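You operate a simulated robot arm through the tools that you are given. There is no shell and no other tool. Be economical: measure what you need, move in short steps, check, and stop when the job is done.

The job below is to be done with a simulated robot arm. You get a single attempt, and the scene is never put back.

JOB
Discharge the capacitor next to the red tray, put it in that tray, and lay out a matching new one.
Fine: into the cup, brass arm on till the lamp is dark, arm away; the new one goes in the green tray. Set down upright: capacitor, what you pick out.

The check looks at the end state, three seconds after you hand in, the way a careful person would. Anything else that was tipped, shoved, dropped, spilled or broken makes it a failure.

ROBOT AND FRAMES
A 7-joint arm with a two-finger parallel gripper, fixed in place. Base frame: the origin is at the foot of the arm, x ahead of it, y to its left, z up; the work surface is at about z = 0. Units: mm, rad, N and s.
With the tool pointing down near the work surface it reaches from about 240 to 620 mm from the base axis. Its first joint turns from -1.152 to 1.152 rad. Payload 2.6 kg.
The TCP is the grasp point between the finger pads, 30 mm short of the fingertips. In the tool frame z runs along the fingers and y along their closing line. The gripper opens to 94 mm. The fingers are 28 mm wide and 10 mm thick; the gripper's body (50 by 96 mm) begins 55 mm behind the TCP.
Orientation is that of the tool frame in the base frame, as [roll, pitch, yaw] about the fixed x, y, z axes, in that order (R = Rz(yaw) Ry(pitch) Rx(roll)). With the fingers straight down and closing along the base's y, the tool's x points along the base's -x, its y along +y and its z along -z.

CONTROLS
- The arm moves only by the tool nudge_tool. Its argument "deltas" is a list of rows, each a list of 3 entries, a list of its own where there are three numbers: the finger opening in cm, from 0 to 9.4, then the shift along the tool's x, y, z in units of 400 mm (1.0 is 400 mm), then the turn, a rotation vector about the tool's x, y, z in units of 120 degrees (1.0 is 120 degrees). In form: [[jaw, [dx, dy, dz], [ax, ay, az]], ...]. A call has 1 to 12 rows; each row is the pose to reach, as a shift and turn from the pose commanded when the call began, along the tool's axes at that moment. A call with a number of a shift or a turn outside -1 to 1 is refused whole. Rows are played at 5 a second. More than 50 mm and 0.15 rad between two rows, or a gripper value outside its range, and nothing of the call is played. Where a pose cannot be reached the arm comes as near as it can. A force on the tool above 60 N (or 10 N above the force at the start of the call, whichever is more), or a blocked arm, ends the call early, and 0.2 s more pass. The fingers move at their own pace (about 72 mm/s each) and stop on an object; they squeeze with about 27 N. The grip force told is the motor's: it shows also when the fingers shut on nothing. Time passes only in rows, and 0.2 s behind the last, so rows that repeat a pose let the fingers close. The reply holds the time, the measured pose of the TCP, the force on the tool along the base axes, the opening and the grip force, in the units named above and with some noise, with the torque about the TCP (base axes, N m) and any sound that the robot's microphone picked up.
- Cameras (640 x 400 px; columns grow to the right, rows downward): "scene" is fixed at [17.5, 421.3, 560.6]; the picture's right is [-0.90, -0.44, 0.00], its down [-0.27, 0.55, -0.79] and it looks along [0.35, -0.71, -0.61] (base axes); focal length 298 px, centre (320, 200). "wrist" rides on the gripper at [76, 14, -102] in the tool frame; the picture's right is [-0.18, 0.98, 0.00], its down [-0.75, -0.14, -0.64] and it looks along [-0.63, -0.12, 0.77] (tool axes); focal length 243 px, centre (320, 200). There is no depth. A picture from a camera that has moved, and an enlarged one, comes with that camera's place and axes in the base frame and with its lens.
- get_image(camera): a new picture of that camera. The clock stands still meanwhile.
- inspect(camera, box): a new picture of the part [left, top, right, bottom] of that camera's present view, enlarged. The clock stands still meanwhile.
- job_done(): hands the job in; it is judged then, once.

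Work in short steps. Places have to be worked out from the pictures, the camera data and where the tool is seen: move nearer, look again, correct. Check each grasp and each placing, and mend what went wrong. You have 120 turns and 64 pictures in all, those below and enlarged ones among them. Open the gripper and draw the arm clear of the work before you hand the job in, unless the task says otherwise; then end with one line.

The tools are called after ">>>" as name(argument=value, ...) on one line, values as JSON. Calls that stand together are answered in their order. nudge_tool: Moves the arm, as the interface text tells. Its arguments: {"type":"object","properties":{"deltas":{"type":"array"}},"required":["deltas"]} The other tools are called the same way: get_image (camera) takes a picture; inspect (camera, box) takes an enlarged picture of a part of a camera's view; job_done () hands the job in.

At the start:

```text
time_s: 0.0
position: [353.1, -9.2, 341.6]
orientation: [-3.141, -0.001, -3.142]
force: [0.9, 0.4, -1.8]
ft_torque: [-0.02, 0.02, -0.03]
width: 94.0
finger_force: 0.1
```

scene: 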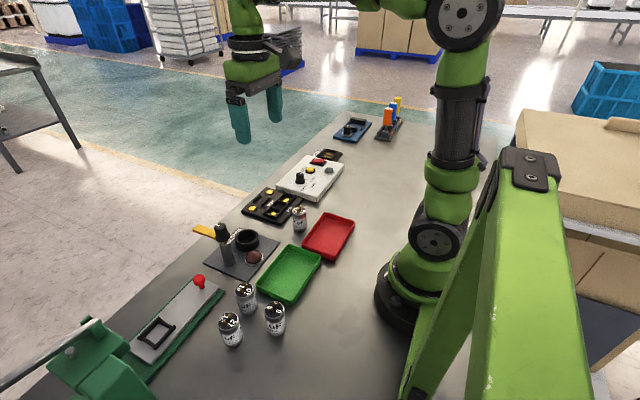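
wrist: 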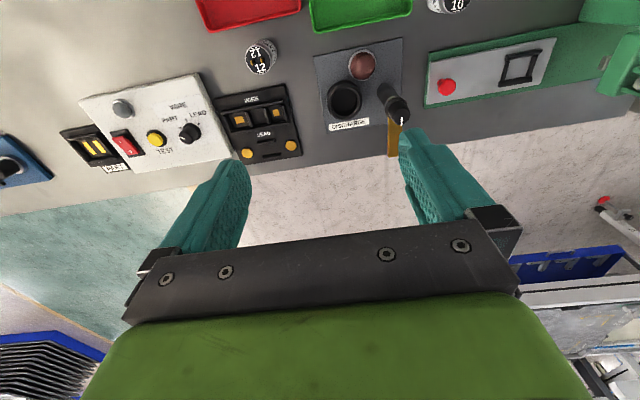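

The pictures show the used capacitor near the red tray, a discharge stand with cup and arm, and three new capacitors. I enlarge these first to read them.

>>> inspect(camera="scene", box=[190, 180, 350, 280])

>>> inspect(camera="scene", box=[190, 265, 318, 365])

>>> inspect(camera="wrist", box=[220, 0, 480, 160])

```text
4.00 times, centred on (270, 230) of scene
camera zoom: at [17.5, 421.3, 560.6], right [-0.9, -0.44, 0.0], down [-0.27, 0.55, -0.79], along [0.35, -0.71, -0.61], focal length 1192 px, centre (520, 80)
```

zoom: 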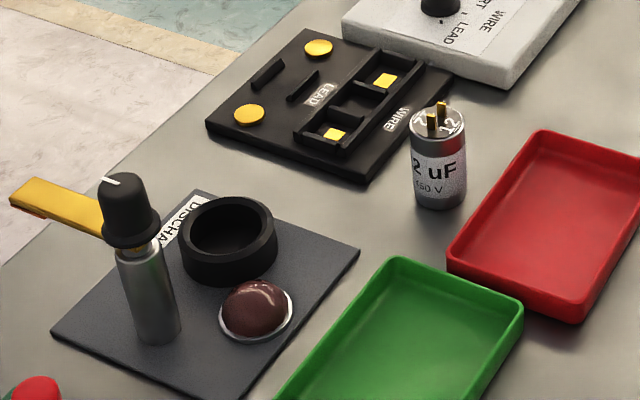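

```text
4.00 times, centred on (254, 315) of scene
camera zoom: at [17.5, 421.3, 560.6], right [-0.9, -0.44, 0.0], down [-0.27, 0.55, -0.79], along [0.35, -0.71, -0.61], focal length 1192 px, centre (584, -260)
```

zoom: 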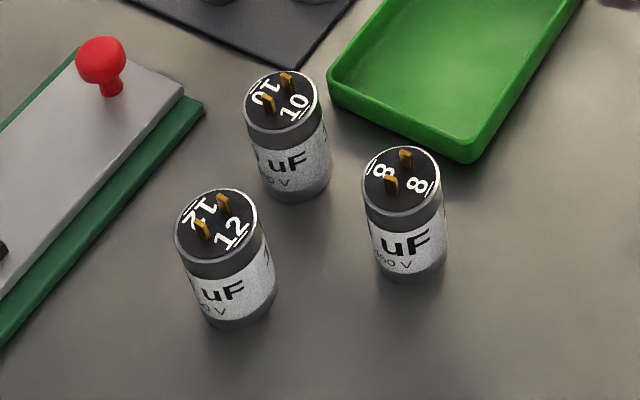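

```text
2.46 times, centred on (350, 80) of wrist
camera zoom: at [278.5, 5.1, 442.9], right [0.18, 0.98, 0.0], down [0.75, -0.14, 0.64], along [0.63, -0.12, -0.77], focal length 597 px, centre (246, 495)
```

zoom: 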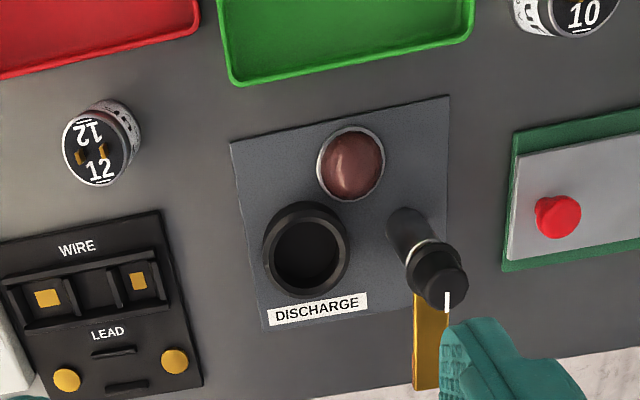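

The old part is marked 12 (µF, some voltage), standing at about (330, -92), roughly 60 tall and 37 across. I move above it and look again.

>>> nudge_tool(deltas=[[7.0, [0.01, -0.035, 0.08], [0, 0, 0]], [7.0, [0.02, -0.07, 0.16], [0, 0, 0]], [7.0, [0.03, -0.105, 0.24], [0, 0, 0]], [7.0, [0.04, -0.14, 0.32], [0, 0, 0]], [7.0, [0.05, -0.175, 0.4], [0, 0, 0]], [7.0, [0.0578, -0.2083, 0.479], [0, 0, 0]], [7.0, [0.0578, -0.2083, 0.479], [0, 0, 0]]])

>>> get_image(camera="wrist")

>>> inspect(camera="scene", box=[220, 150, 380, 250])

```text
time_s: 1.6
position: [330.4, -93.7, 149.8]
orientation: [3.141, -0.001, 3.14]
force: [0.1, 1.0, -0.2]
ft_torque: [-0.02, -0.01, 0.03]
width: 70.2
finger_force: 0.1
```

```text
58 pictures are left
camera wrist: at [255.1, -78.1, 251.1], right [0.19, 0.98, 0.0], down [0.75, -0.14, 0.64], along [0.63, -0.12, -0.77], focal length 243 px, centre (320, 200)
```

wrist: 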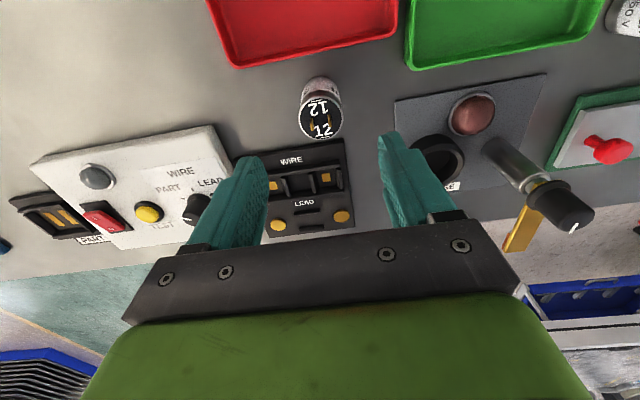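

```text
4.00 times, centred on (300, 200) of scene
camera zoom: at [17.5, 421.3, 560.6], right [-0.9, -0.44, 0.0], down [-0.27, 0.55, -0.79], along [0.35, -0.71, -0.61], focal length 1192 px, centre (400, 200)
```

zoom: 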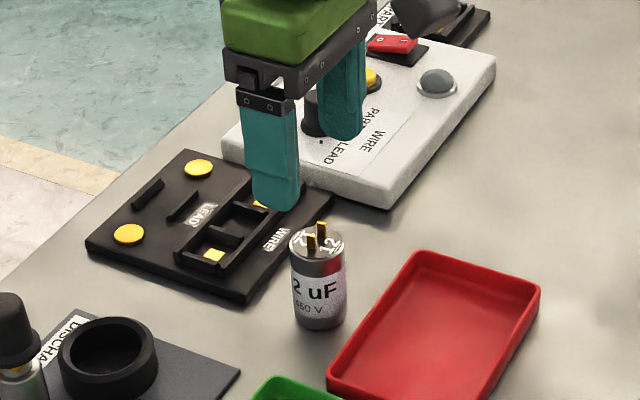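

The cap's centre comes out at about (328.5, -92.5), its top near z 62. I go straight down to z 60 with the fingers at 70, so the pads hold the upper part and stay above the cup's rim later.

>>> nudge_tool(deltas=[[7.0, [0.0047, 0.0025, 0.06], [0, 0, 0]], [7.0, [0.0047, 0.0025, 0.12], [0, 0, 0]], [7.0, [0.0047, 0.0025, 0.18], [0, 0, 0]], [7.0, [0.0047, 0.0025, 0.2245], [0, 0, 0]], [7.0, [0.0047, 0.0025, 0.2245], [0, 0, 0]]])

>>> get_image(camera="wrist")

>>> inspect(camera="scene", box=[240, 170, 360, 245])

```text
time_s: 2.8
position: [329.2, -91.9, 58.6]
orientation: [3.141, 0.002, 3.141]
force: [-0.7, -1.1, 0.6]
ft_torque: [-0.01, 0.02, 0.02]
width: 69.8
finger_force: 0.0
```

```text
56 pictures are left
camera wrist: at [253.5, -77.2, 160.8], right [0.18, 0.98, 0.0], down [0.75, -0.14, 0.64], along [0.63, -0.12, -0.77], focal length 243 px, centre (320, 200)
```

wrist: 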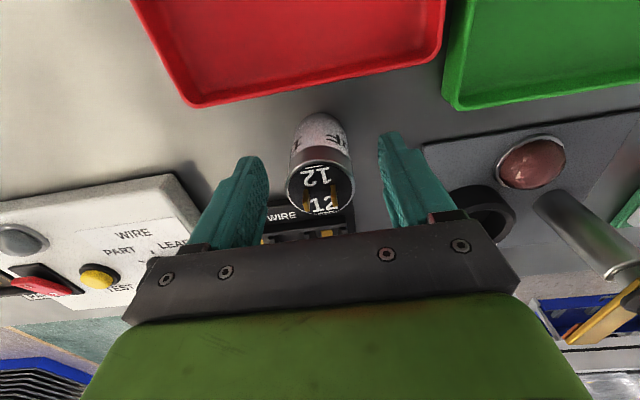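

```text
5.33 times, centred on (300, 208) of scene
camera zoom: at [17.5, 421.3, 560.6], right [-0.9, -0.44, 0.0], down [-0.27, 0.55, -0.79], along [0.35, -0.71, -0.61], focal length 1590 px, centre (427, 160)
```

zoom: 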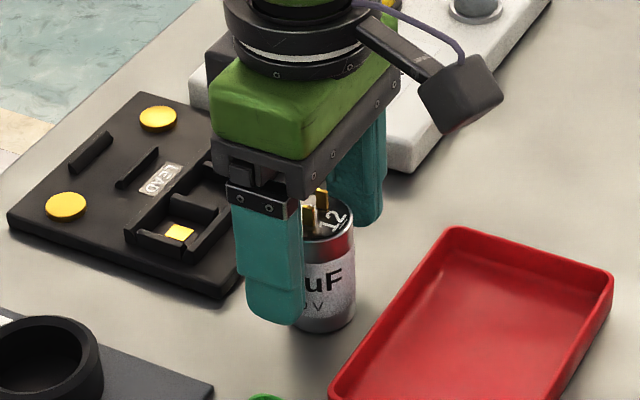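

The fingers straddle the cap and it is within 3 mm of centre along x. I close gently on it.

>>> nudge_tool(deltas=[[3.0, [0.004, 0, 0], [0, 0, 0]], [3.0, [0.004, 0, 0], [0, 0, 0]], [3.0, [0.004, 0, 0], [0, 0, 0]], [3.0, [0.004, 0, 0], [0, 0, 0]]])

```text
time_s: 3.8
position: [327.5, -91.6, 59.8]
orientation: [3.141, 0.001, -3.141]
force: [-0.5, 0.2, 0.2]
ft_torque: [0.0, -0.01, 0.0]
width: 34.9
finger_force: 26.7
```

Held at 34.9 mm. I lift it 100 mm straight up and check that it hangs level.

>>> nudge_tool(deltas=[[3.0, [0, 0, -0.04], [0, 0, 0]], [3.0, [0, 0, -0.12], [0, 0, 0]], [3.0, [0, 0, -0.2], [0, 0, 0]], [3.0, [0, 0, -0.25], [0, 0, 0]], [3.0, [0, 0, -0.25], [0, 0, 0]]])

>>> inspect(camera="scene", box=[200, 130, 360, 230])

```text
time_s: 5.0
position: [327.1, -92.0, 162.4]
orientation: [-3.141, -0.002, -3.14]
force: [0.8, -0.1, -0.5]
ft_torque: [0.02, -0.04, 0.01]
width: 35.0
finger_force: 27.1
```

```text
4.00 times, centred on (280, 180) of scene
camera zoom: at [17.4, 421.3, 560.6], right [-0.9, -0.44, 0.0], down [-0.27, 0.55, -0.79], along [0.35, -0.71, -0.61], focal length 1192 px, centre (480, 280)
```

zoom: 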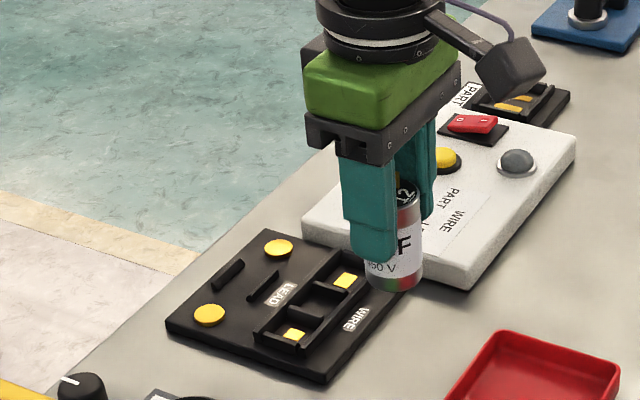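

It hangs level. I carry it above the cup while turning the gripper 90° so its wide side keeps clear of the knob post.

>>> nudge_tool(deltas=[[3.0, [-0.02, 0.0254, 0], [0, 0, -0.0682]], [3.0, [-0.04, 0.0508, 0], [0, 0, -0.1364]], [3.0, [-0.06, 0.0762, 0], [0, 0, -0.2046]], [3.0, [-0.08, 0.1016, 0], [0, 0, -0.2728]], [3.0, [-0.1, 0.127, 0], [0, 0, -0.341]], [3.0, [-0.12, 0.1524, 0], [0, 0, -0.4092]], [3.0, [-0.14, 0.1778, 0], [0, 0, -0.4774]], [3.0, [-0.16, 0.2032, 0], [0, 0, -0.5456]], [3.0, [-0.18, 0.2286, 0], [0, 0, -0.6138]], [3.0, [-0.2, 0.254, 0], [0, 0, -0.682]], [3.0, [-0.2213, 0.28, 0], [0, 0, -0.75]], [3.0, [-0.2213, 0.28, 0], [0, 0, -0.75]]])

>>> get_image(camera="wrist")

>>> inspect(camera="scene", box=[180, 170, 308, 280])

```text
time_s: 7.6
position: [416.0, 18.8, 161.3]
orientation: [3.139, -0.001, -1.569]
force: [-0.2, 0.3, -1.0]
ft_torque: [0.02, 0.0, -0.03]
width: 34.9
finger_force: 26.9
```

```text
53 pictures are left
camera wrist: at [402.9, -55.6, 261.5], right [-0.98, 0.18, 0.0], down [0.14, 0.75, 0.64], along [0.12, 0.63, -0.77], focal length 243 px, centre (320, 200)
```

wrist: 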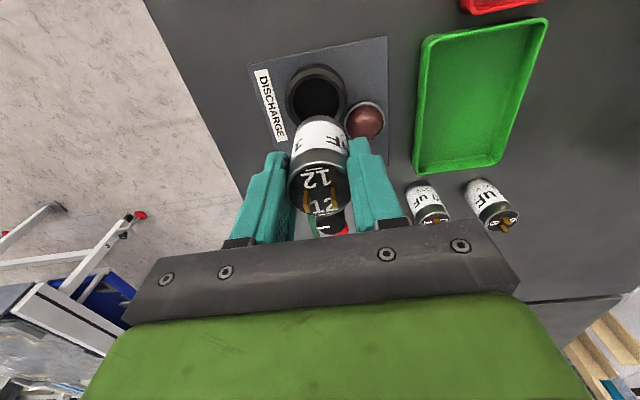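

```text
3.64 times, centred on (244, 225) of scene
camera zoom: at [17.5, 421.3, 560.6], right [-0.9, -0.44, 0.0], down [-0.27, 0.55, -0.79], along [0.35, -0.71, -0.61], focal length 1084 px, centre (596, 109)
```

zoom: 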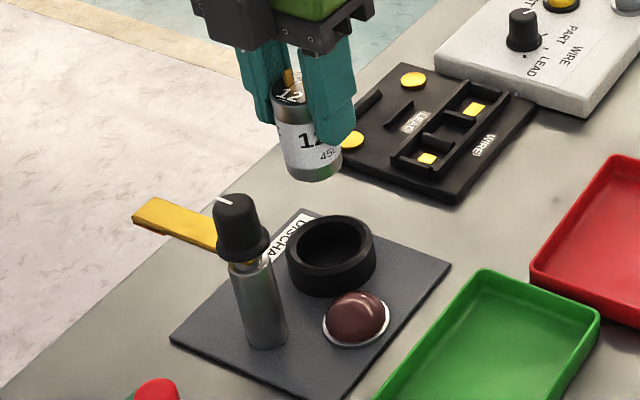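

The cup centre comes out near (419, 17), rim at about z 24. I come down until the cap's base is about 12 mm above the rim, then check alignment.

>>> nudge_tool(deltas=[[3.0, [0.0037, -0.0075, 0.06], [0, 0, 0]], [3.0, [0.0037, -0.0075, 0.11], [0, 0, 0]], [3.0, [0.0037, -0.0075, 0.1575], [0, 0, 0]], [3.0, [0.0037, -0.0075, 0.1575], [0, 0, 0]]])

>>> inspect(camera="wrist", box=[220, 40, 420, 240])

>>> inspect(camera="scene", box=[200, 190, 300, 270])

```text
time_s: 8.6
position: [419.0, 18.7, 95.6]
orientation: [3.141, 0.0, -1.571]
force: [0.5, 0.3, -1.1]
ft_torque: [-0.01, 0.02, -0.02]
width: 35.1
finger_force: 27.4
```

```text
2.00 times, centred on (320, 140) of wrist
camera zoom: at [404.9, -57.3, 198.2], right [-0.98, 0.18, 0.0], down [0.14, 0.75, 0.64], along [0.12, 0.63, -0.77], focal length 485 px, centre (320, 320)
```

zoom: 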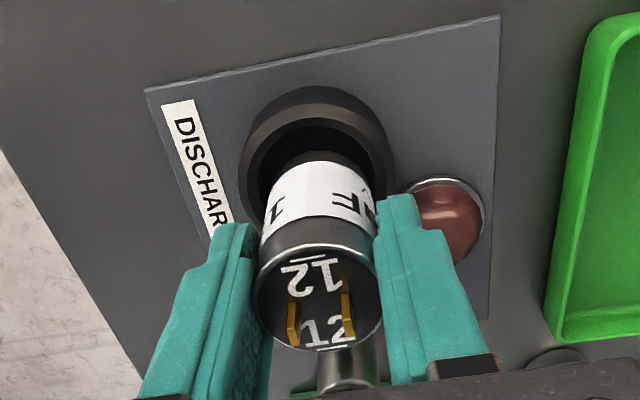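

```text
5.00 times, centred on (250, 230) of scene
camera zoom: at [17.5, 421.3, 560.6], right [-0.9, -0.44, 0.0], down [-0.27, 0.55, -0.79], along [0.35, -0.71, -0.61], focal length 1490 px, centre (670, 50)
```

zoom: 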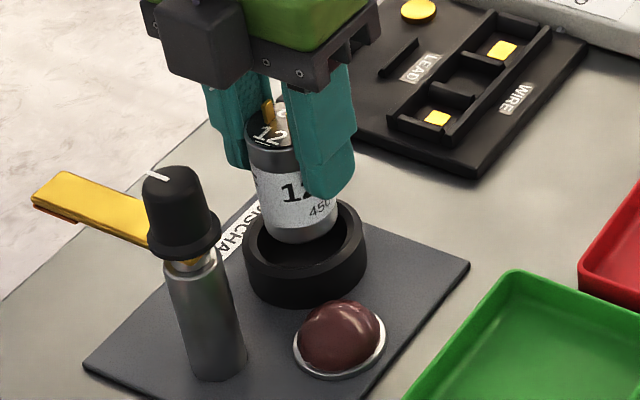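

The cap lines up with the cup in both views (cup about (419, 18), with about 6 mm of slack). I lower it 24 mm, then look for the floor in small steps.

>>> nudge_tool(deltas=[[3.0, [0, 0, 0.02], [0, 0, 0]], [3.0, [0, 0, 0.04], [0, 0, 0]], [3.0, [0, 0, 0.06], [0, 0, 0]], [3.0, [0, 0, 0.06], [0, 0, 0]]])

```text
time_s: 9.6
position: [419.3, 18.1, 72.9]
orientation: [-3.141, 0.0, -1.57]
force: [0.0, 0.0, -1.4]
ft_torque: [0.02, -0.01, -0.02]
width: 35.0
finger_force: 27.1
```

No contact yet, with the base now about z 12. I keep lowering in 1–1.5 mm steps and watch the force.

>>> nudge_tool(deltas=[[3.0, [0, 0, 0.003], [0, 0, 0]], [3.0, [0, 0, 0.006], [0, 0, 0]], [3.0, [0, 0, 0.008], [0, 0, 0]], [3.0, [0, 0, 0.008], [0, 0, 0]]])

>>> inspect(camera="scene", box=[200, 190, 300, 270])

```text
time_s: 10.6
position: [419.3, 17.5, 69.9]
orientation: [-3.141, 0.002, -1.571]
force: [0.3, 0.2, -0.2]
ft_torque: [0.03, 0.04, 0.01]
width: 35.2
finger_force: 27.0
```

```text
5.00 times, centred on (250, 230) of scene
camera zoom: at [17.5, 421.3, 560.6], right [-0.9, -0.44, 0.0], down [-0.27, 0.55, -0.79], along [0.35, -0.71, -0.61], focal length 1490 px, centre (670, 50)
```

zoom: 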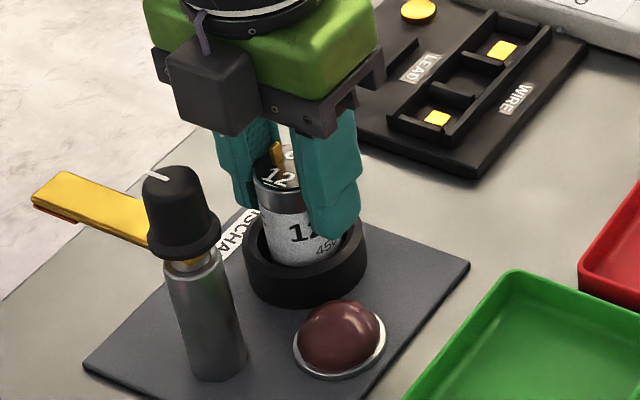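

Well inside the cup with no contact force yet. I lower further in 1 mm steps.

>>> nudge_tool(deltas=[[3.0, [0, 0, 0.003], [0, 0, 0]], [3.0, [0, 0, 0.005], [0, 0, 0]], [3.0, [0, 0, 0.0075], [0, 0, 0]], [3.0, [0, 0, 0.0075], [0, 0, 0]]])

```text
time_s: 11.6
position: [419.4, 18.7, 65.9]
orientation: [-3.14, -0.002, -1.571]
force: [0.5, -0.1, -0.6]
ft_torque: [0.0, -0.01, -0.01]
width: 34.9
finger_force: 27.0
```

>>> nudge_tool(deltas=[[3.0, [0, 0, 0.0025], [0, 0, 0]], [3.0, [0, 0, 0.005], [0, 0, 0]], [3.0, [0, 0, 0.005], [0, 0, 0]]])

```text
time_s: 12.4
position: [419.7, 18.1, 67.0]
orientation: [-3.14, -0.001, -1.571]
force: [-7.0, -0.5, 19.3]
ft_torque: [-0.06, 0.51, -0.03]
width: 35.0
finger_force: 26.9
```

19 N up: the base is on the cup floor (base about z 6). I ease up 1 mm and open the fingers.

>>> nudge_tool(deltas=[[3.0, [0, 0, -0.002], [0, 0, 0]], [3.0, [0, 0, -0.002], [0, 0, 0]], [6.0, [0, 0, -0.002], [0, 0, 0]], [6.0, [0, 0, -0.002], [0, 0, 0]], [6.0, [0, 0, -0.002], [0, 0, 0]]])

>>> inspect(camera="scene", box=[200, 190, 300, 270])

```text
time_s: 13.6
position: [419.3, 17.6, 63.5]
orientation: [3.14, 0.0, -1.571]
force: [0.5, -0.4, -0.2]
ft_torque: [0.0, 0.0, 0.02]
width: 60.0
finger_force: 0.1
```

```text
5.00 times, centred on (250, 230) of scene
camera zoom: at [17.5, 421.3, 560.6], right [-0.9, -0.44, 0.0], down [-0.27, 0.55, -0.79], along [0.35, -0.71, -0.61], focal length 1490 px, centre (670, 50)
```

zoom: 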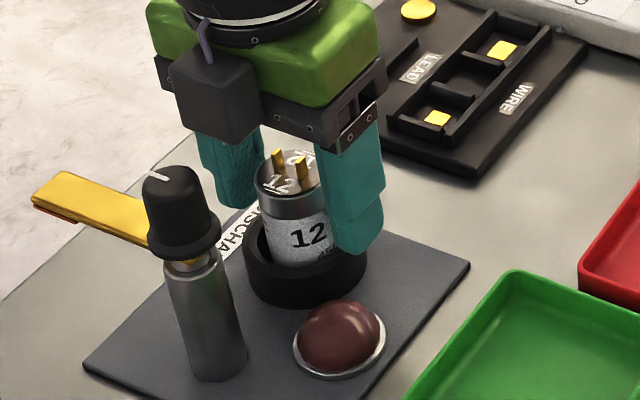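

The cap sits upright in the cup. I rise straight up to about z 200 and look at the knob and lamp.

>>> nudge_tool(deltas=[[6.0, [0, 0, -0.06], [0, 0, 0]], [6.0, [0, 0, -0.14], [0, 0, 0]], [6.0, [0, 0, -0.24], [0, 0, 0]], [6.0, [0, 0, -0.34], [0, 0, 0]], [6.0, [0, 0, -0.34], [0, 0, 0]]])

>>> get_image(camera="wrist")

>>> inspect(camera="scene", box=[190, 190, 290, 280])

```text
time_s: 14.8
position: [418.7, 18.2, 201.4]
orientation: [-3.141, 0.001, -1.572]
force: [0.0, -0.5, 0.0]
ft_torque: [0.04, 0.02, -0.04]
width: 60.3
finger_force: 0.1
```

```text
47 pictures are left
camera wrist: at [405.3, -57.5, 303.2], right [-0.98, 0.18, 0.0], down [0.14, 0.75, 0.64], along [0.12, 0.63, -0.77], focal length 243 px, centre (320, 200)
```

wrist: 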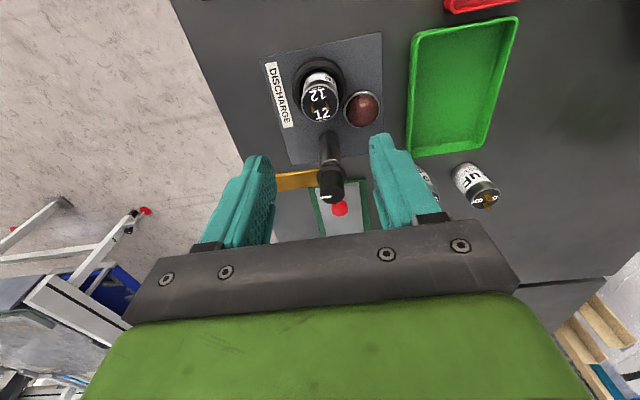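

```text
4.44 times, centred on (240, 235) of scene
camera zoom: at [17.4, 421.3, 560.6], right [-0.9, -0.44, 0.0], down [-0.27, 0.55, -0.79], along [0.35, -0.71, -0.61], focal length 1325 px, centre (676, 44)
```

zoom: 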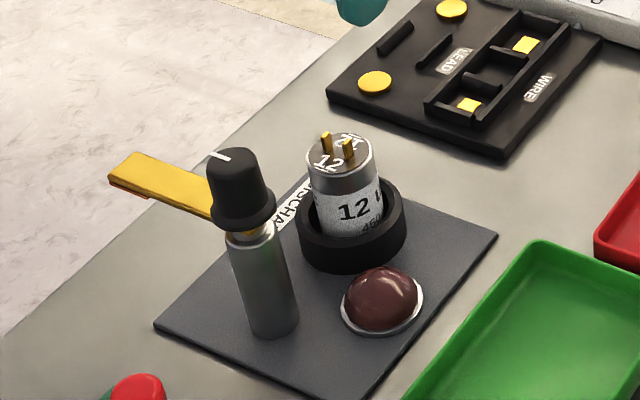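

The knob and post stand near (421, 90), with the knob top at about z 115–124 and the brass arm pointing +x, away from the cup. I move over it, turn back to the default yaw so the fingers will straddle the arm, and look.

>>> nudge_tool(deltas=[[8.0, [-0.0164, 0, 0], [0, 0, 0.0682]], [8.0, [-0.0328, 0, 0], [0, 0, 0.1364]], [8.0, [-0.0492, 0, 0], [0, 0, 0.2046]], [8.0, [-0.0656, 0, 0], [0, 0, 0.2728]], [8.0, [-0.082, 0, 0], [0, 0, 0.341]], [8.0, [-0.0984, 0, 0], [0, 0, 0.4092]], [8.0, [-0.1148, 0, 0], [0, 0, 0.4774]], [8.0, [-0.1312, -0.005, 0], [0, 0, 0.5456]], [8.0, [-0.1476, -0.005, 0], [0, 0, 0.6138]], [8.0, [-0.164, -0.005, 0], [0, 0, 0.682]], [8.0, [-0.18, -0.005, 0], [0, 0, 0.75]], [8.0, [-0.18, -0.005, 0], [0, 0, 0.75]]])

>>> get_image(camera="wrist")

>>> inspect(camera="scene", box=[170, 150, 290, 270])

```text
time_s: 17.4
position: [420.6, 90.8, 201.2]
orientation: [3.141, -0.001, 3.14]
force: [-1.2, -1.0, 0.9]
ft_torque: [-0.01, 0.0, 0.01]
width: 80.2
finger_force: 0.0
```

```text
45 pictures are left
camera wrist: at [345.3, 105.7, 303.0], right [0.19, 0.98, 0.0], down [0.75, -0.14, 0.64], along [0.63, -0.12, -0.77], focal length 243 px, centre (320, 200)
```

wrist: 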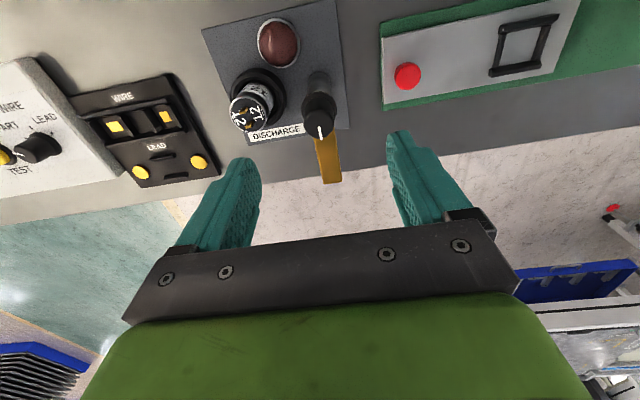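

```text
3.33 times, centred on (230, 210) of scene
camera zoom: at [17.4, 421.3, 560.6], right [-0.9, -0.44, 0.0], down [-0.27, 0.55, -0.79], along [0.35, -0.71, -0.61], focal length 994 px, centre (620, 167)
```

zoom: 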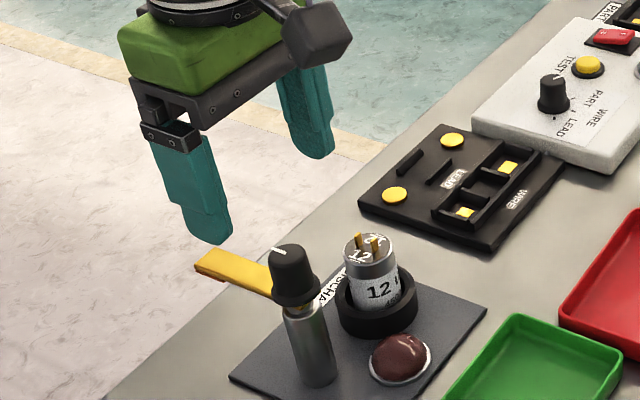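

Both views agree: knob top at (422, 90, 123), about 26 across, with its skirt down near z 90. I descend to TCP z 128, fingers open 60, and grip the knob's upper part.

>>> nudge_tool(deltas=[[6.0, [-0.0035, -0.002, 0.06], [0, 0, 0]], [6.0, [-0.0035, -0.002, 0.12], [0, 0, 0]], [6.0, [-0.0035, -0.002, 0.1825], [0, 0, 0]], [6.0, [-0.0035, -0.002, 0.1825], [0, 0, 0]]])

>>> get_image(camera="wrist")

>>> inspect(camera="scene", box=[180, 180, 280, 260])

```text
time_s: 18.4
position: [423.5, 89.3, 127.0]
orientation: [3.14, 0.0, 3.141]
force: [0.3, -0.2, -0.4]
ft_torque: [-0.01, 0.0, -0.01]
width: 59.8
finger_force: 0.1
```

```text
43 pictures are left
camera wrist: at [347.3, 104.7, 229.2], right [0.18, 0.98, 0.0], down [0.75, -0.14, 0.64], along [0.63, -0.12, -0.77], focal length 243 px, centre (320, 200)
```

wrist: 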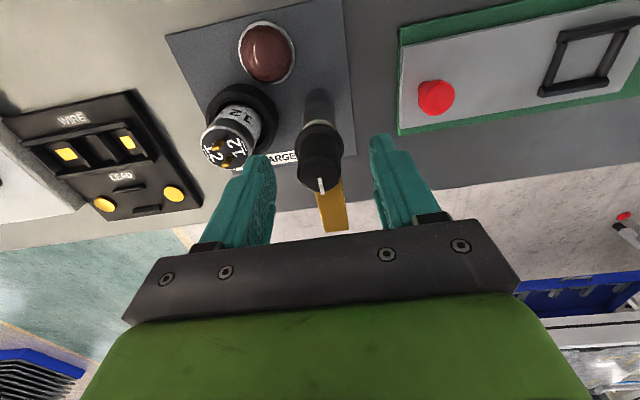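

```text
5.00 times, centred on (230, 220) of scene
camera zoom: at [17.5, 421.3, 560.6], right [-0.9, -0.44, 0.0], down [-0.27, 0.55, -0.79], along [0.35, -0.71, -0.61], focal length 1490 px, centre (770, 100)
```

zoom: 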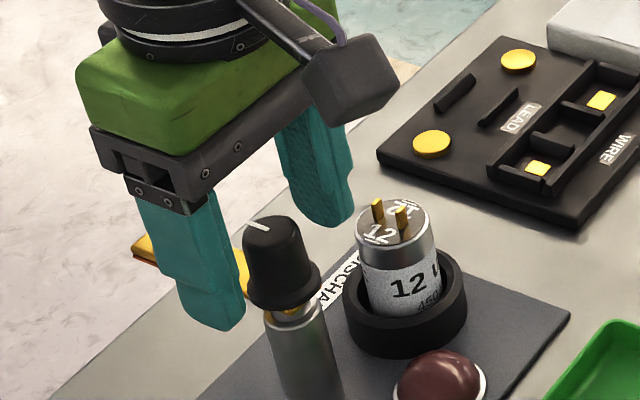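

The knob is between the fingers, its centre 2–3 mm nearer than the TCP in x. I shift that much and close on the knob.

>>> nudge_tool(deltas=[[6.0, [0.0063, 0.002, 0], [0, 0, 0]], [1.5, [0.0063, 0.002, 0], [0, 0, 0]], [1.5, [0.0063, 0.002, 0], [0, 0, 0]], [1.5, [0.0063, 0.002, 0], [0, 0, 0]], [1.5, [0.0063, 0.002, 0], [0, 0, 0]]])

>>> get_image(camera="wrist")

```text
time_s: 19.6
position: [420.0, 89.4, 128.2]
orientation: [3.141, 0.0, 3.14]
force: [-0.1, -6.4, -0.8]
ft_torque: [0.49, -0.18, -0.01]
width: 25.6
finger_force: 45.3
```

```text
41 pictures are left
camera wrist: at [344.7, 104.8, 229.6], right [0.19, 0.98, 0.0], down [0.75, -0.14, 0.64], along [0.63, -0.12, -0.77], focal length 243 px, centre (320, 200)
```

wrist: 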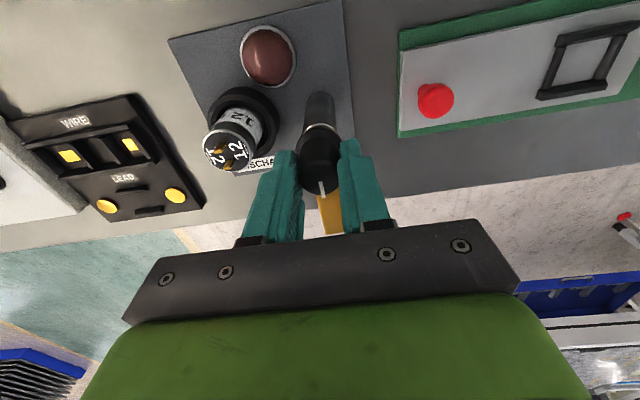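

The knob is held (25.6 mm). I turn it 30° clockwise from above (arm from +x toward −y), easing 1 mm to relieve the side force, and check.

>>> nudge_tool(deltas=[[1.5, [0, -0.002, 0], [0, 0, 0.0625]], [1.5, [0, -0.002, 0], [0, 0, 0.125]], [1.5, [0, -0.002, 0], [0, 0, 0.1875]], [1.5, [0, -0.002, 0], [0, 0, 0.25]], [1.5, [0, -0.002, 0], [0, 0, 0.25]]])

>>> inspect(camera="scene", box=[180, 180, 280, 280])

```text
time_s: 20.8
position: [420.5, 89.5, 128.1]
orientation: [3.141, 0.001, 2.618]
force: [20.5, 1.4, -22.8]
ft_torque: [-0.18, 0.24, -0.01]
width: 25.8
finger_force: 45.3
```

```text
4.00 times, centred on (230, 230) of scene
camera zoom: at [17.6, 421.4, 560.5], right [-0.9, -0.44, 0.0], down [-0.27, 0.55, -0.79], along [0.35, -0.71, -0.61], focal length 1192 px, centre (680, 80)
```

zoom: 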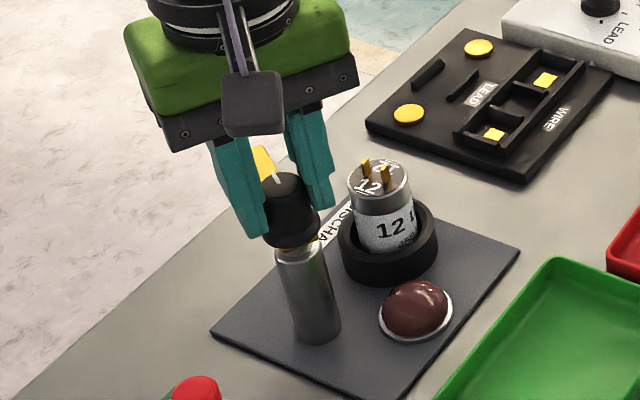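

The arm follows the knob. The readings show side force toward +x and a downward pull, so I shift 1.5 mm that way and 1.5 mm down while turning another 30°.

>>> nudge_tool(deltas=[[1.5, [-0.0032, 0.0019, 0.00375], [0, 0, 0]], [1.5, [-0.0032, 0.0019, 0.00375], [0, 0, 0.0625]], [1.5, [-0.0032, 0.0019, 0.00375], [0, 0, 0.125]], [1.5, [-0.0032, 0.0019, 0.00375], [0, 0, 0.1875]], [1.5, [-0.0032, 0.0019, 0.00375], [0, 0, 0.25]], [1.5, [-0.0032, 0.0019, 0.00375], [0, 0, 0.25]]])

>>> inspect(camera="scene", box=[180, 180, 280, 280])

```text
time_s: 22.2
position: [420.8, 89.1, 128.9]
orientation: [-3.139, -0.004, 2.089]
force: [-29.1, -9.6, 32.1]
ft_torque: [0.03, 0.25, -0.01]
width: 25.6
finger_force: 44.8
```

```text
4.00 times, centred on (230, 230) of scene
camera zoom: at [17.3, 421.3, 560.6], right [-0.9, -0.44, 0.0], down [-0.27, 0.55, -0.79], along [0.35, -0.71, -0.61], focal length 1192 px, centre (680, 80)
```

zoom: 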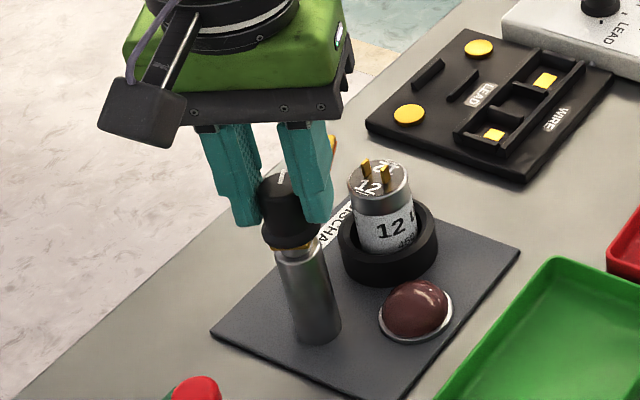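

Those forces reversed, so I overshifted. I go back about half of it and turn another 22°.

>>> nudge_tool(deltas=[[1.5, [0.0003, -0.0021, -0.002], [0, 0, 0]], [1.5, [0.0003, -0.0021, -0.002], [0, 0, 0.0625]], [1.5, [0.0003, -0.0021, -0.002], [0, 0, 0.125]], [1.5, [0.0003, -0.0021, -0.002], [0, 0, 0.1875]], [1.5, [0.0003, -0.0021, -0.002], [0, 0, 0.1875]]])

>>> inspect(camera="scene", box=[180, 180, 280, 280])

>>> get_image(camera="wrist")

```text
time_s: 23.4
position: [420.3, 89.1, 128.4]
orientation: [-3.14, -0.002, 1.7]
force: [-18.5, -1.5, 15.8]
ft_torque: [0.57, 0.01, -0.05]
width: 25.3
finger_force: 44.7
```

```text
4.00 times, centred on (230, 230) of scene
camera zoom: at [17.4, 421.3, 560.6], right [-0.9, -0.44, 0.0], down [-0.27, 0.55, -0.79], along [0.35, -0.71, -0.61], focal length 1192 px, centre (680, 80)
```

zoom: 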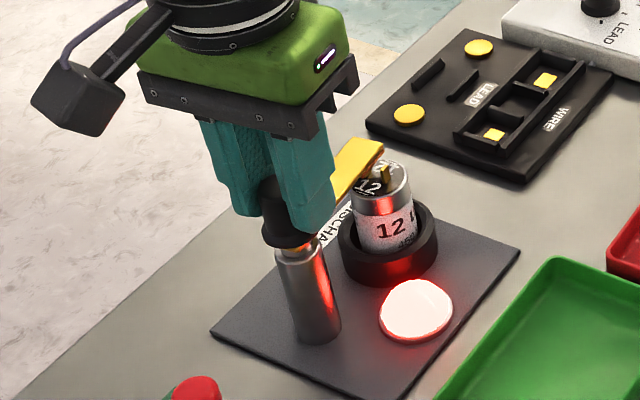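

```text
37 pictures are left
camera wrist: at [425.4, 167.5, 229.6], right [1.0, -0.06, 0.0], down [-0.04, -0.77, 0.64], along [-0.04, -0.64, -0.77], focal length 243 px, centre (320, 200)
```

wrist: 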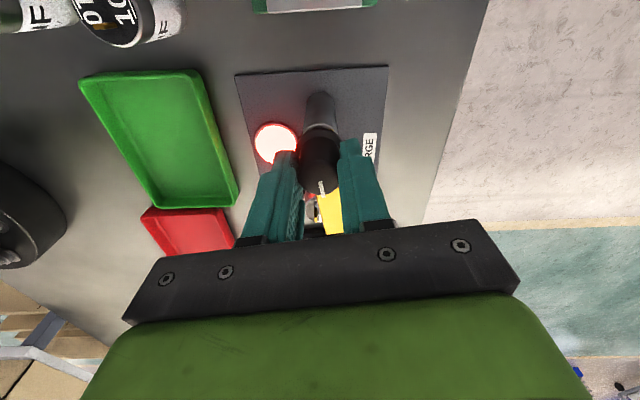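

The lamp is lit: the arm is touching the terminals and discharging. I hold the pose and wait.

>>> nudge_tool(deltas=[[1.5, [0, 0, 0], [0, 0, 0]], [1.5, [0, 0, 0], [0, 0, 0]], [1.5, [0, 0, 0], [0, 0, 0]], [1.5, [0, 0, 0], [0, 0, 0]], [1.5, [0, 0, 0], [0, 0, 0]], [1.5, [0, 0, 0], [0, 0, 0]], [1.5, [0, 0, 0], [0, 0, 0]], [1.5, [0, 0, 0], [0, 0, 0]], [1.5, [0, 0, 0], [0, 0, 0]], [1.5, [0, 0, 0], [0, 0, 0]], [1.5, [0, 0, 0], [0, 0, 0]], [1.5, [0, 0, 0], [0, 0, 0]]])

>>> inspect(camera="scene", box=[180, 180, 280, 280])

```text
time_s: 26.0
position: [420.4, 89.1, 127.9]
orientation: [-3.14, -0.001, 1.699]
force: [-17.3, 8.6, 5.7]
ft_torque: [0.28, -0.18, -0.04]
width: 25.9
finger_force: 45.2
```

```text
4.00 times, centred on (230, 230) of scene
camera zoom: at [17.4, 421.3, 560.6], right [-0.9, -0.44, 0.0], down [-0.27, 0.55, -0.79], along [0.35, -0.71, -0.61], focal length 1192 px, centre (680, 80)
```

zoom: 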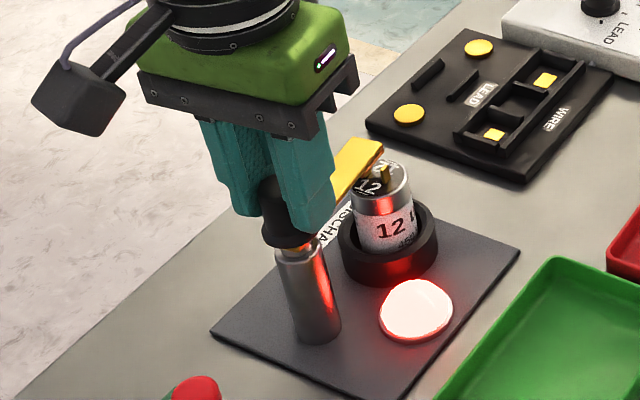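

Still bright. I wait another 5 s.

>>> nudge_tool(deltas=[[1.5, [0, 0, 0], [0, 0, 0]], [1.5, [0, 0, 0], [0, 0, 0]], [1.5, [0, 0, 0], [0, 0, 0]], [1.5, [0, 0, 0], [0, 0, 0]], [1.5, [0, 0, 0], [0, 0, 0]], [1.5, [0, 0, 0], [0, 0, 0]], [1.5, [0, 0, 0], [0, 0, 0]], [1.5, [0, 0, 0], [0, 0, 0]], [1.5, [0, 0, 0], [0, 0, 0]], [1.5, [0, 0, 0], [0, 0, 0]], [1.5, [0, 0, 0], [0, 0, 0]], [1.5, [0, 0, 0], [0, 0, 0]]])

>>> nudge_tool(deltas=[[1.5, [0, 0, 0], [0, 0, 0]], [1.5, [0, 0, 0], [0, 0, 0]], [1.5, [0, 0, 0], [0, 0, 0]], [1.5, [0, 0, 0], [0, 0, 0]], [1.5, [0, 0, 0], [0, 0, 0]], [1.5, [0, 0, 0], [0, 0, 0]], [1.5, [0, 0, 0], [0, 0, 0]], [1.5, [0, 0, 0], [0, 0, 0]], [1.5, [0, 0, 0], [0, 0, 0]], [1.5, [0, 0, 0], [0, 0, 0]], [1.5, [0, 0, 0], [0, 0, 0]], [1.5, [0, 0, 0], [0, 0, 0]]])

>>> inspect(camera="scene", box=[220, 200, 290, 280])

```text
time_s: 28.6
position: [420.8, 89.3, 127.8]
orientation: [-3.14, -0.002, 1.701]
force: [-15.8, 11.5, 0.3]
ft_torque: [0.44, -0.24, -0.04]
width: 25.6
finger_force: 45.3
```

```text
time_s: 31.2
position: [420.4, 89.3, 127.9]
orientation: [-3.14, -0.001, 1.702]
force: [-16.2, 12.1, -1.9]
ft_torque: [0.37, -0.17, -0.03]
width: 25.6
finger_force: 45.0
```

```text
5.00 times, centred on (255, 240) of scene
camera zoom: at [17.4, 421.3, 560.6], right [-0.9, -0.44, 0.0], down [-0.27, 0.55, -0.79], along [0.35, -0.71, -0.61], focal length 1490 px, centre (645, 0)
```

zoom: 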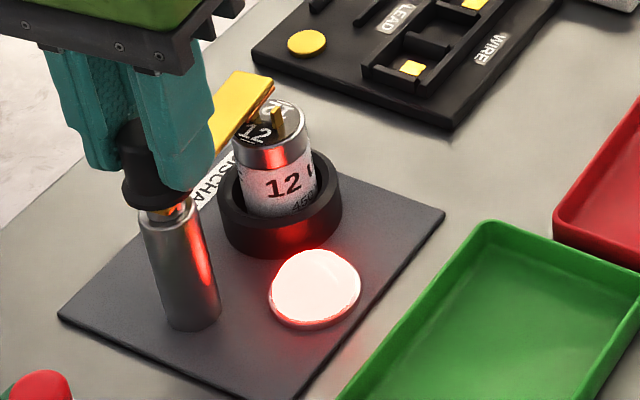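

Still lit; the arm looks about 8° short of centred, perhaps touching only one terminal. I turn 5° more and watch the cap and force.

>>> nudge_tool(deltas=[[1.5, [0, -0.0005, 0], [0, 0, 0.02]], [1.5, [0, -0.001, 0], [0, 0, 0.042]], [1.5, [0, -0.001, 0], [0, 0, 0.042]]])

>>> inspect(camera="scene", box=[220, 200, 290, 280])

```text
time_s: 32.0
position: [420.0, 89.8, 128.3]
orientation: [3.141, -0.002, 1.612]
force: [-15.3, 11.5, 1.4]
ft_torque: [0.41, -0.18, -0.08]
width: 25.6
finger_force: 45.3
```

```text
5.00 times, centred on (255, 240) of scene
camera zoom: at [17.4, 421.3, 560.6], right [-0.9, -0.44, 0.0], down [-0.27, 0.55, -0.79], along [0.35, -0.71, -0.61], focal length 1490 px, centre (645, 0)
```

zoom: 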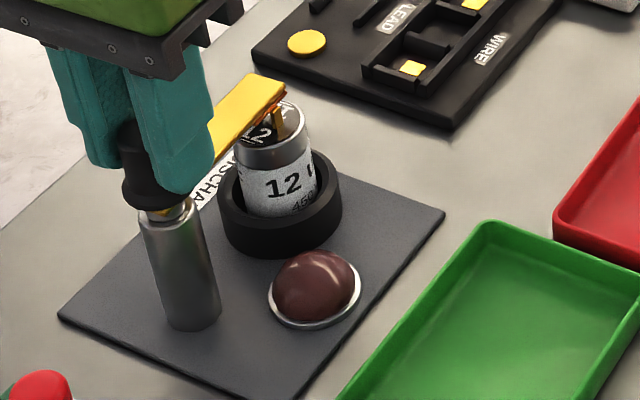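

The lamp has gone dark. To be sure that is a real discharge and not lost contact, I wait here 2 s, then turn back 5° to where it was lit and look.

>>> nudge_tool(deltas=[[1.5, [0, 0, 0], [0, 0, 0]], [1.5, [0, 0, 0], [0, 0, 0]], [1.5, [0, 0, 0], [0, 0, 0]], [1.5, [0, 0, 0], [0, 0, 0]], [1.5, [0, 0, 0], [0, 0, 0]], [1.5, [0, 0, 0], [0, 0, 0]], [1.5, [0, 0, 0], [0, 0, 0]], [1.5, [0, 0, 0], [0, 0, 0]], [1.5, [0, 0, 0], [0, 0, 0]], [1.5, [0, 0, 0], [0, 0, -0.02]], [1.5, [0, 0, 0], [0, 0, -0.042]], [1.5, [0, 0, 0], [0, 0, -0.042]]])

>>> inspect(camera="scene", box=[220, 200, 290, 280])

```text
time_s: 34.6
position: [420.4, 89.3, 128.5]
orientation: [-3.141, -0.001, 1.7]
force: [-6.9, 12.4, 4.3]
ft_torque: [0.68, 0.84, 0.01]
width: 25.6
finger_force: 45.2
```

```text
5.00 times, centred on (255, 240) of scene
camera zoom: at [17.4, 421.3, 560.6], right [-0.9, -0.44, 0.0], down [-0.27, 0.55, -0.79], along [0.35, -0.71, -0.61], focal length 1490 px, centre (645, 0)
```

zoom: 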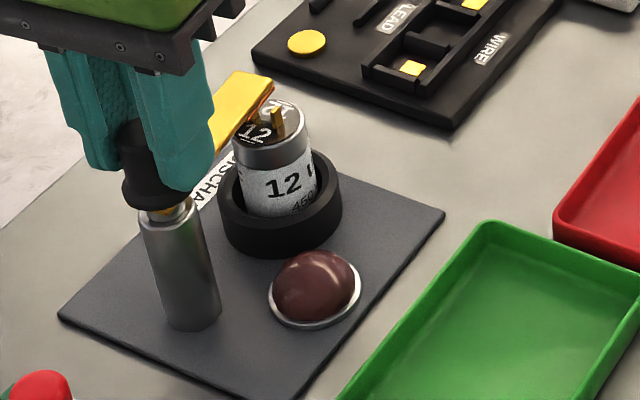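

It stays dark where it was lit before, so the cap is discharged. Now I turn the arm back away from the cup by the full 82°.

>>> nudge_tool(deltas=[[1.5, [0, 0, 0], [0, 0, -0.0625]], [1.5, [0, 0, 0], [0, 0, -0.125]], [1.5, [0, 0, 0], [0, 0, -0.1875]], [1.5, [0, 0, 0], [0, 0, -0.25]], [1.5, [0, 0, 0], [0, 0, -0.3125]], [1.5, [0, 0, 0], [0, 0, -0.375]], [1.5, [0, 0, 0], [0, 0, -0.4375]], [1.5, [0, 0, 0], [0, 0, -0.5]], [1.5, [0, 0, 0], [0, 0, -0.5625]], [1.5, [0, 0, 0], [0, 0, -0.625]], [1.5, [0, 0, 0], [0, 0, -0.68]], [1.5, [0, 0, 0], [0, 0, -0.68]]])

>>> inspect(camera="scene", box=[180, 180, 280, 280])

```text
time_s: 37.2
position: [420.8, 90.5, 127.7]
orientation: [3.141, 0.002, 3.132]
force: [11.3, 19.4, -10.4]
ft_torque: [-0.22, -0.39, 0.04]
width: 25.5
finger_force: 44.7
```

```text
4.00 times, centred on (230, 230) of scene
camera zoom: at [17.5, 421.4, 560.5], right [-0.9, -0.44, 0.0], down [-0.27, 0.55, -0.79], along [0.35, -0.71, -0.61], focal length 1192 px, centre (680, 80)
```

zoom: 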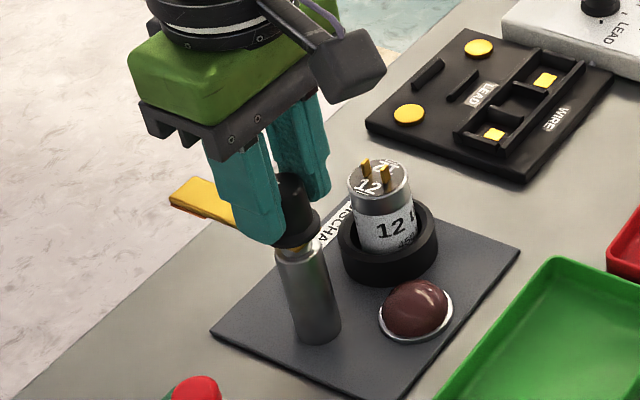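

The arm is away as at the start. I release the knob and rise to z 200.

>>> nudge_tool(deltas=[[6.0, [0, 0, 0], [0, 0, 0]], [6.0, [0, 0, 0], [0, 0, 0]], [6.0, [0, 0, 0], [0, 0, 0]], [6.0, [0, 0, -0.08], [0, 0, 0]], [6.0, [0, 0, -0.18], [0, 0, 0]], [6.0, [0, 0, -0.18], [0, 0, 0]]])

```text
time_s: 38.6
position: [421.8, 89.5, 202.2]
orientation: [-3.141, 0.0, 3.125]
force: [0.4, -0.3, -0.7]
ft_torque: [0.02, -0.04, 0.0]
width: 59.8
finger_force: 0.1
```

Clear of the knob. I go back over the cup, turning the gripper 90° as before.

>>> nudge_tool(deltas=[[6.0, [0.0005, -0.0163, 0], [0, 0, -0.0689]], [6.0, [0.001, -0.0326, 0], [0, 0, -0.1378]], [6.0, [0.0015, -0.0489, 0], [0, 0, -0.2067]], [6.0, [0.002, -0.0652, 0], [0, 0, -0.2756]], [6.0, [0.0025, -0.0815, 0], [0, 0, -0.3445]], [6.0, [0.003, -0.0978, 0], [0, 0, -0.4134]], [6.0, [0.0035, -0.1141, 0], [0, 0, -0.4823]], [6.0, [0.004, -0.1304, 0], [0, 0, -0.5512]], [6.0, [0.0045, -0.1467, 0], [0, 0, -0.6201]], [6.0, [0.005, -0.163, 0], [0, 0, -0.689]], [6.0, [0.006, -0.179, 0], [0, 0, -0.758]], [6.0, [0.006, -0.179, 0], [0, 0, -0.758]]])

>>> get_image(camera="wrist")

```text
time_s: 41.2
position: [417.3, 17.6, 199.5]
orientation: [3.141, -0.001, -1.57]
force: [0.1, -0.1, 0.2]
ft_torque: [0.01, 0.02, 0.01]
width: 60.0
finger_force: 0.0
```

```text
31 pictures are left
camera wrist: at [403.3, -57.9, 301.4], right [-0.98, 0.18, 0.0], down [0.14, 0.75, 0.64], along [0.12, 0.63, -0.77], focal length 243 px, centre (320, 200)
```

wrist: 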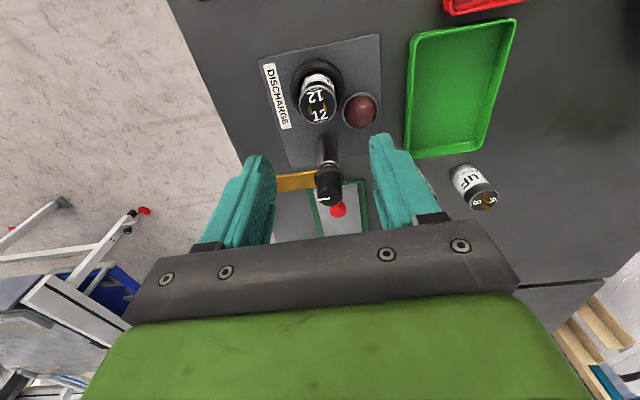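

The cap is at (420, 18). I descend to the same grasp height (z about 66) and grip it.

>>> nudge_tool(deltas=[[6.0, [-0.0012, -0.005, 0.09], [0, 0, 0]], [6.0, [-0.0012, -0.005, 0.18], [0, 0, 0]], [6.0, [-0.0012, -0.005, 0.26], [0, 0, 0]], [6.0, [-0.0012, -0.005, 0.3325], [0, 0, 0]], [6.0, [-0.0012, -0.005, 0.3325], [0, 0, 0]], [3.0, [-0.0012, -0.005, 0.3325], [0, 0, 0]], [3.0, [-0.0012, -0.005, 0.3325], [0, 0, 0]], [3.0, [-0.0012, -0.005, 0.3325], [0, 0, 0]]])

```text
time_s: 43.0
position: [419.4, 17.9, 67.4]
orientation: [3.141, -0.001, -1.572]
force: [0.7, 0.3, 0.4]
ft_torque: [0.01, -0.01, 0.02]
width: 35.1
finger_force: 27.4
```

Gripped at 35.1. I lift it to about z 190.

>>> nudge_tool(deltas=[[3.0, [0, 0, -0.03], [0, 0, 0]], [3.0, [0, 0, -0.08], [0, 0, 0]], [3.0, [0, 0, -0.16], [0, 0, 0]], [3.0, [0, 0, -0.24], [0, 0, 0]], [3.0, [0, 0, -0.31], [0, 0, 0]], [3.0, [0, 0, -0.31], [0, 0, 0]]])

>>> get_image(camera="scene")

```text
time_s: 44.4
position: [417.9, 19.0, 191.8]
orientation: [-3.14, 0.0, -1.571]
force: [0.4, -0.4, 0.3]
ft_torque: [-0.02, -0.01, 0.02]
width: 34.7
finger_force: 27.0
```

```text
30 pictures are left
```

scene: 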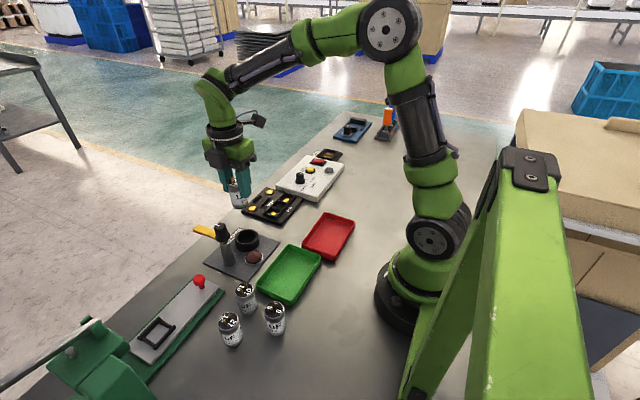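

The cap is held and the cup is empty. The red tray spans about x 195–288, y −160…−22, so I carry the cap to (255, −92) at height, turning back to the default yaw.

>>> nudge_tool(deltas=[[3.0, [0.0251, 0.037, 0], [0, 0, 0.0682]], [3.0, [0.0502, 0.0741, 0], [0, 0, 0.1364]], [3.0, [0.0753, 0.1111, 0], [0, 0, 0.2046]], [3.0, [0.1004, 0.1482, 0], [0, 0, 0.2728]], [3.0, [0.1255, 0.1852, 0], [0, 0, 0.341]], [3.0, [0.1505, 0.2223, 0], [0, 0, 0.4092]], [3.0, [0.1756, 0.2593, 0], [0, 0, 0.4774]], [3.0, [0.2007, 0.2964, 0], [0, 0, 0.5456]], [3.0, [0.2258, 0.3334, 0], [0, 0, 0.6138]], [3.0, [0.2509, 0.3705, 0], [0, 0, 0.682]], [3.0, [0.276, 0.4075, 0], [0, 0, 0.75]], [3.0, [0.276, 0.4075, 0], [0, 0, 0.75]]])

>>> inspect(camera="scene", box=[260, 150, 400, 270])

>>> get_image(camera="wrist")

```text
time_s: 47.0
position: [254.7, -92.2, 191.8]
orientation: [-3.142, -0.002, 3.139]
force: [0.0, 0.8, -1.4]
ft_torque: [0.0, 0.01, -0.03]
width: 35.1
finger_force: 26.9
```

```text
3.33 times, centred on (330, 210) of scene
camera zoom: at [17.4, 421.3, 560.6], right [-0.9, -0.44, 0.0], down [-0.27, 0.55, -0.79], along [0.35, -0.71, -0.61], focal length 994 px, centre (287, 167)
```

zoom: 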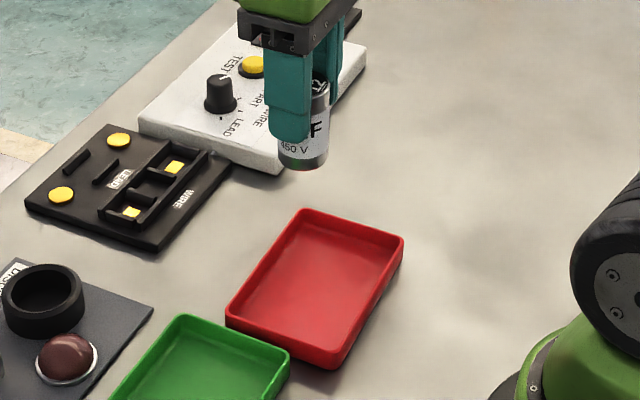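

```text
28 pictures are left
camera wrist: at [179.7, -77.7, 292.8], right [0.19, 0.98, 0.0], down [0.75, -0.14, 0.64], along [0.63, -0.12, -0.77], focal length 243 px, centre (320, 200)
```

wrist: 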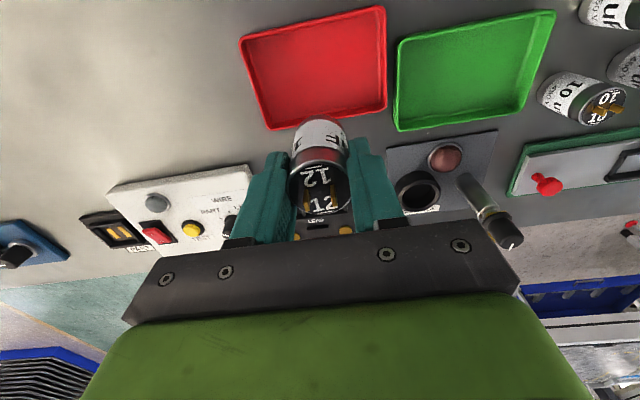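

The tray's centre is (241, −91). I shift 8 mm closer to the middle and lower until the base is about 12 mm above the tray floor.

>>> nudge_tool(deltas=[[3.0, [0.02, 0, 0.04], [0, 0, 0]], [3.0, [0.02, 0, 0.13], [0, 0, 0]], [3.0, [0.02, 0, 0.21], [0, 0, 0]], [3.0, [0.02, 0, 0.27], [0, 0, 0]], [3.0, [0.02, 0, 0.2925], [0, 0, 0]], [3.0, [0.02, 0, 0.2925], [0, 0, 0]]])

>>> inspect(camera="scene", box=[270, 170, 390, 270])

```text
time_s: 48.4
position: [246.5, -93.1, 74.6]
orientation: [3.141, -0.001, 3.141]
force: [-0.1, 0.1, -1.1]
ft_torque: [0.02, 0.0, -0.01]
width: 35.2
finger_force: 27.2
```

```text
4.00 times, centred on (330, 220) of scene
camera zoom: at [17.5, 421.3, 560.6], right [-0.9, -0.44, 0.0], down [-0.27, 0.55, -0.79], along [0.35, -0.71, -0.61], focal length 1192 px, centre (280, 120)
```

zoom: 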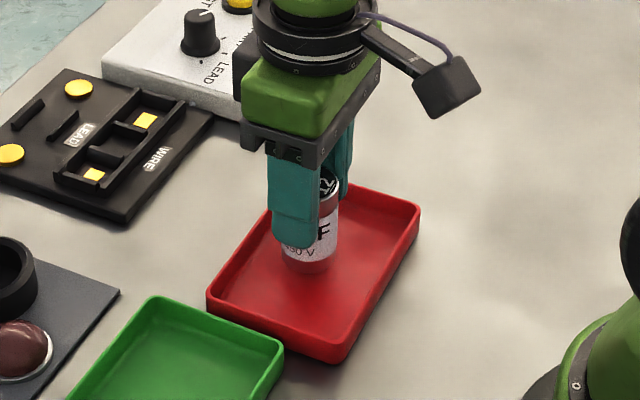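

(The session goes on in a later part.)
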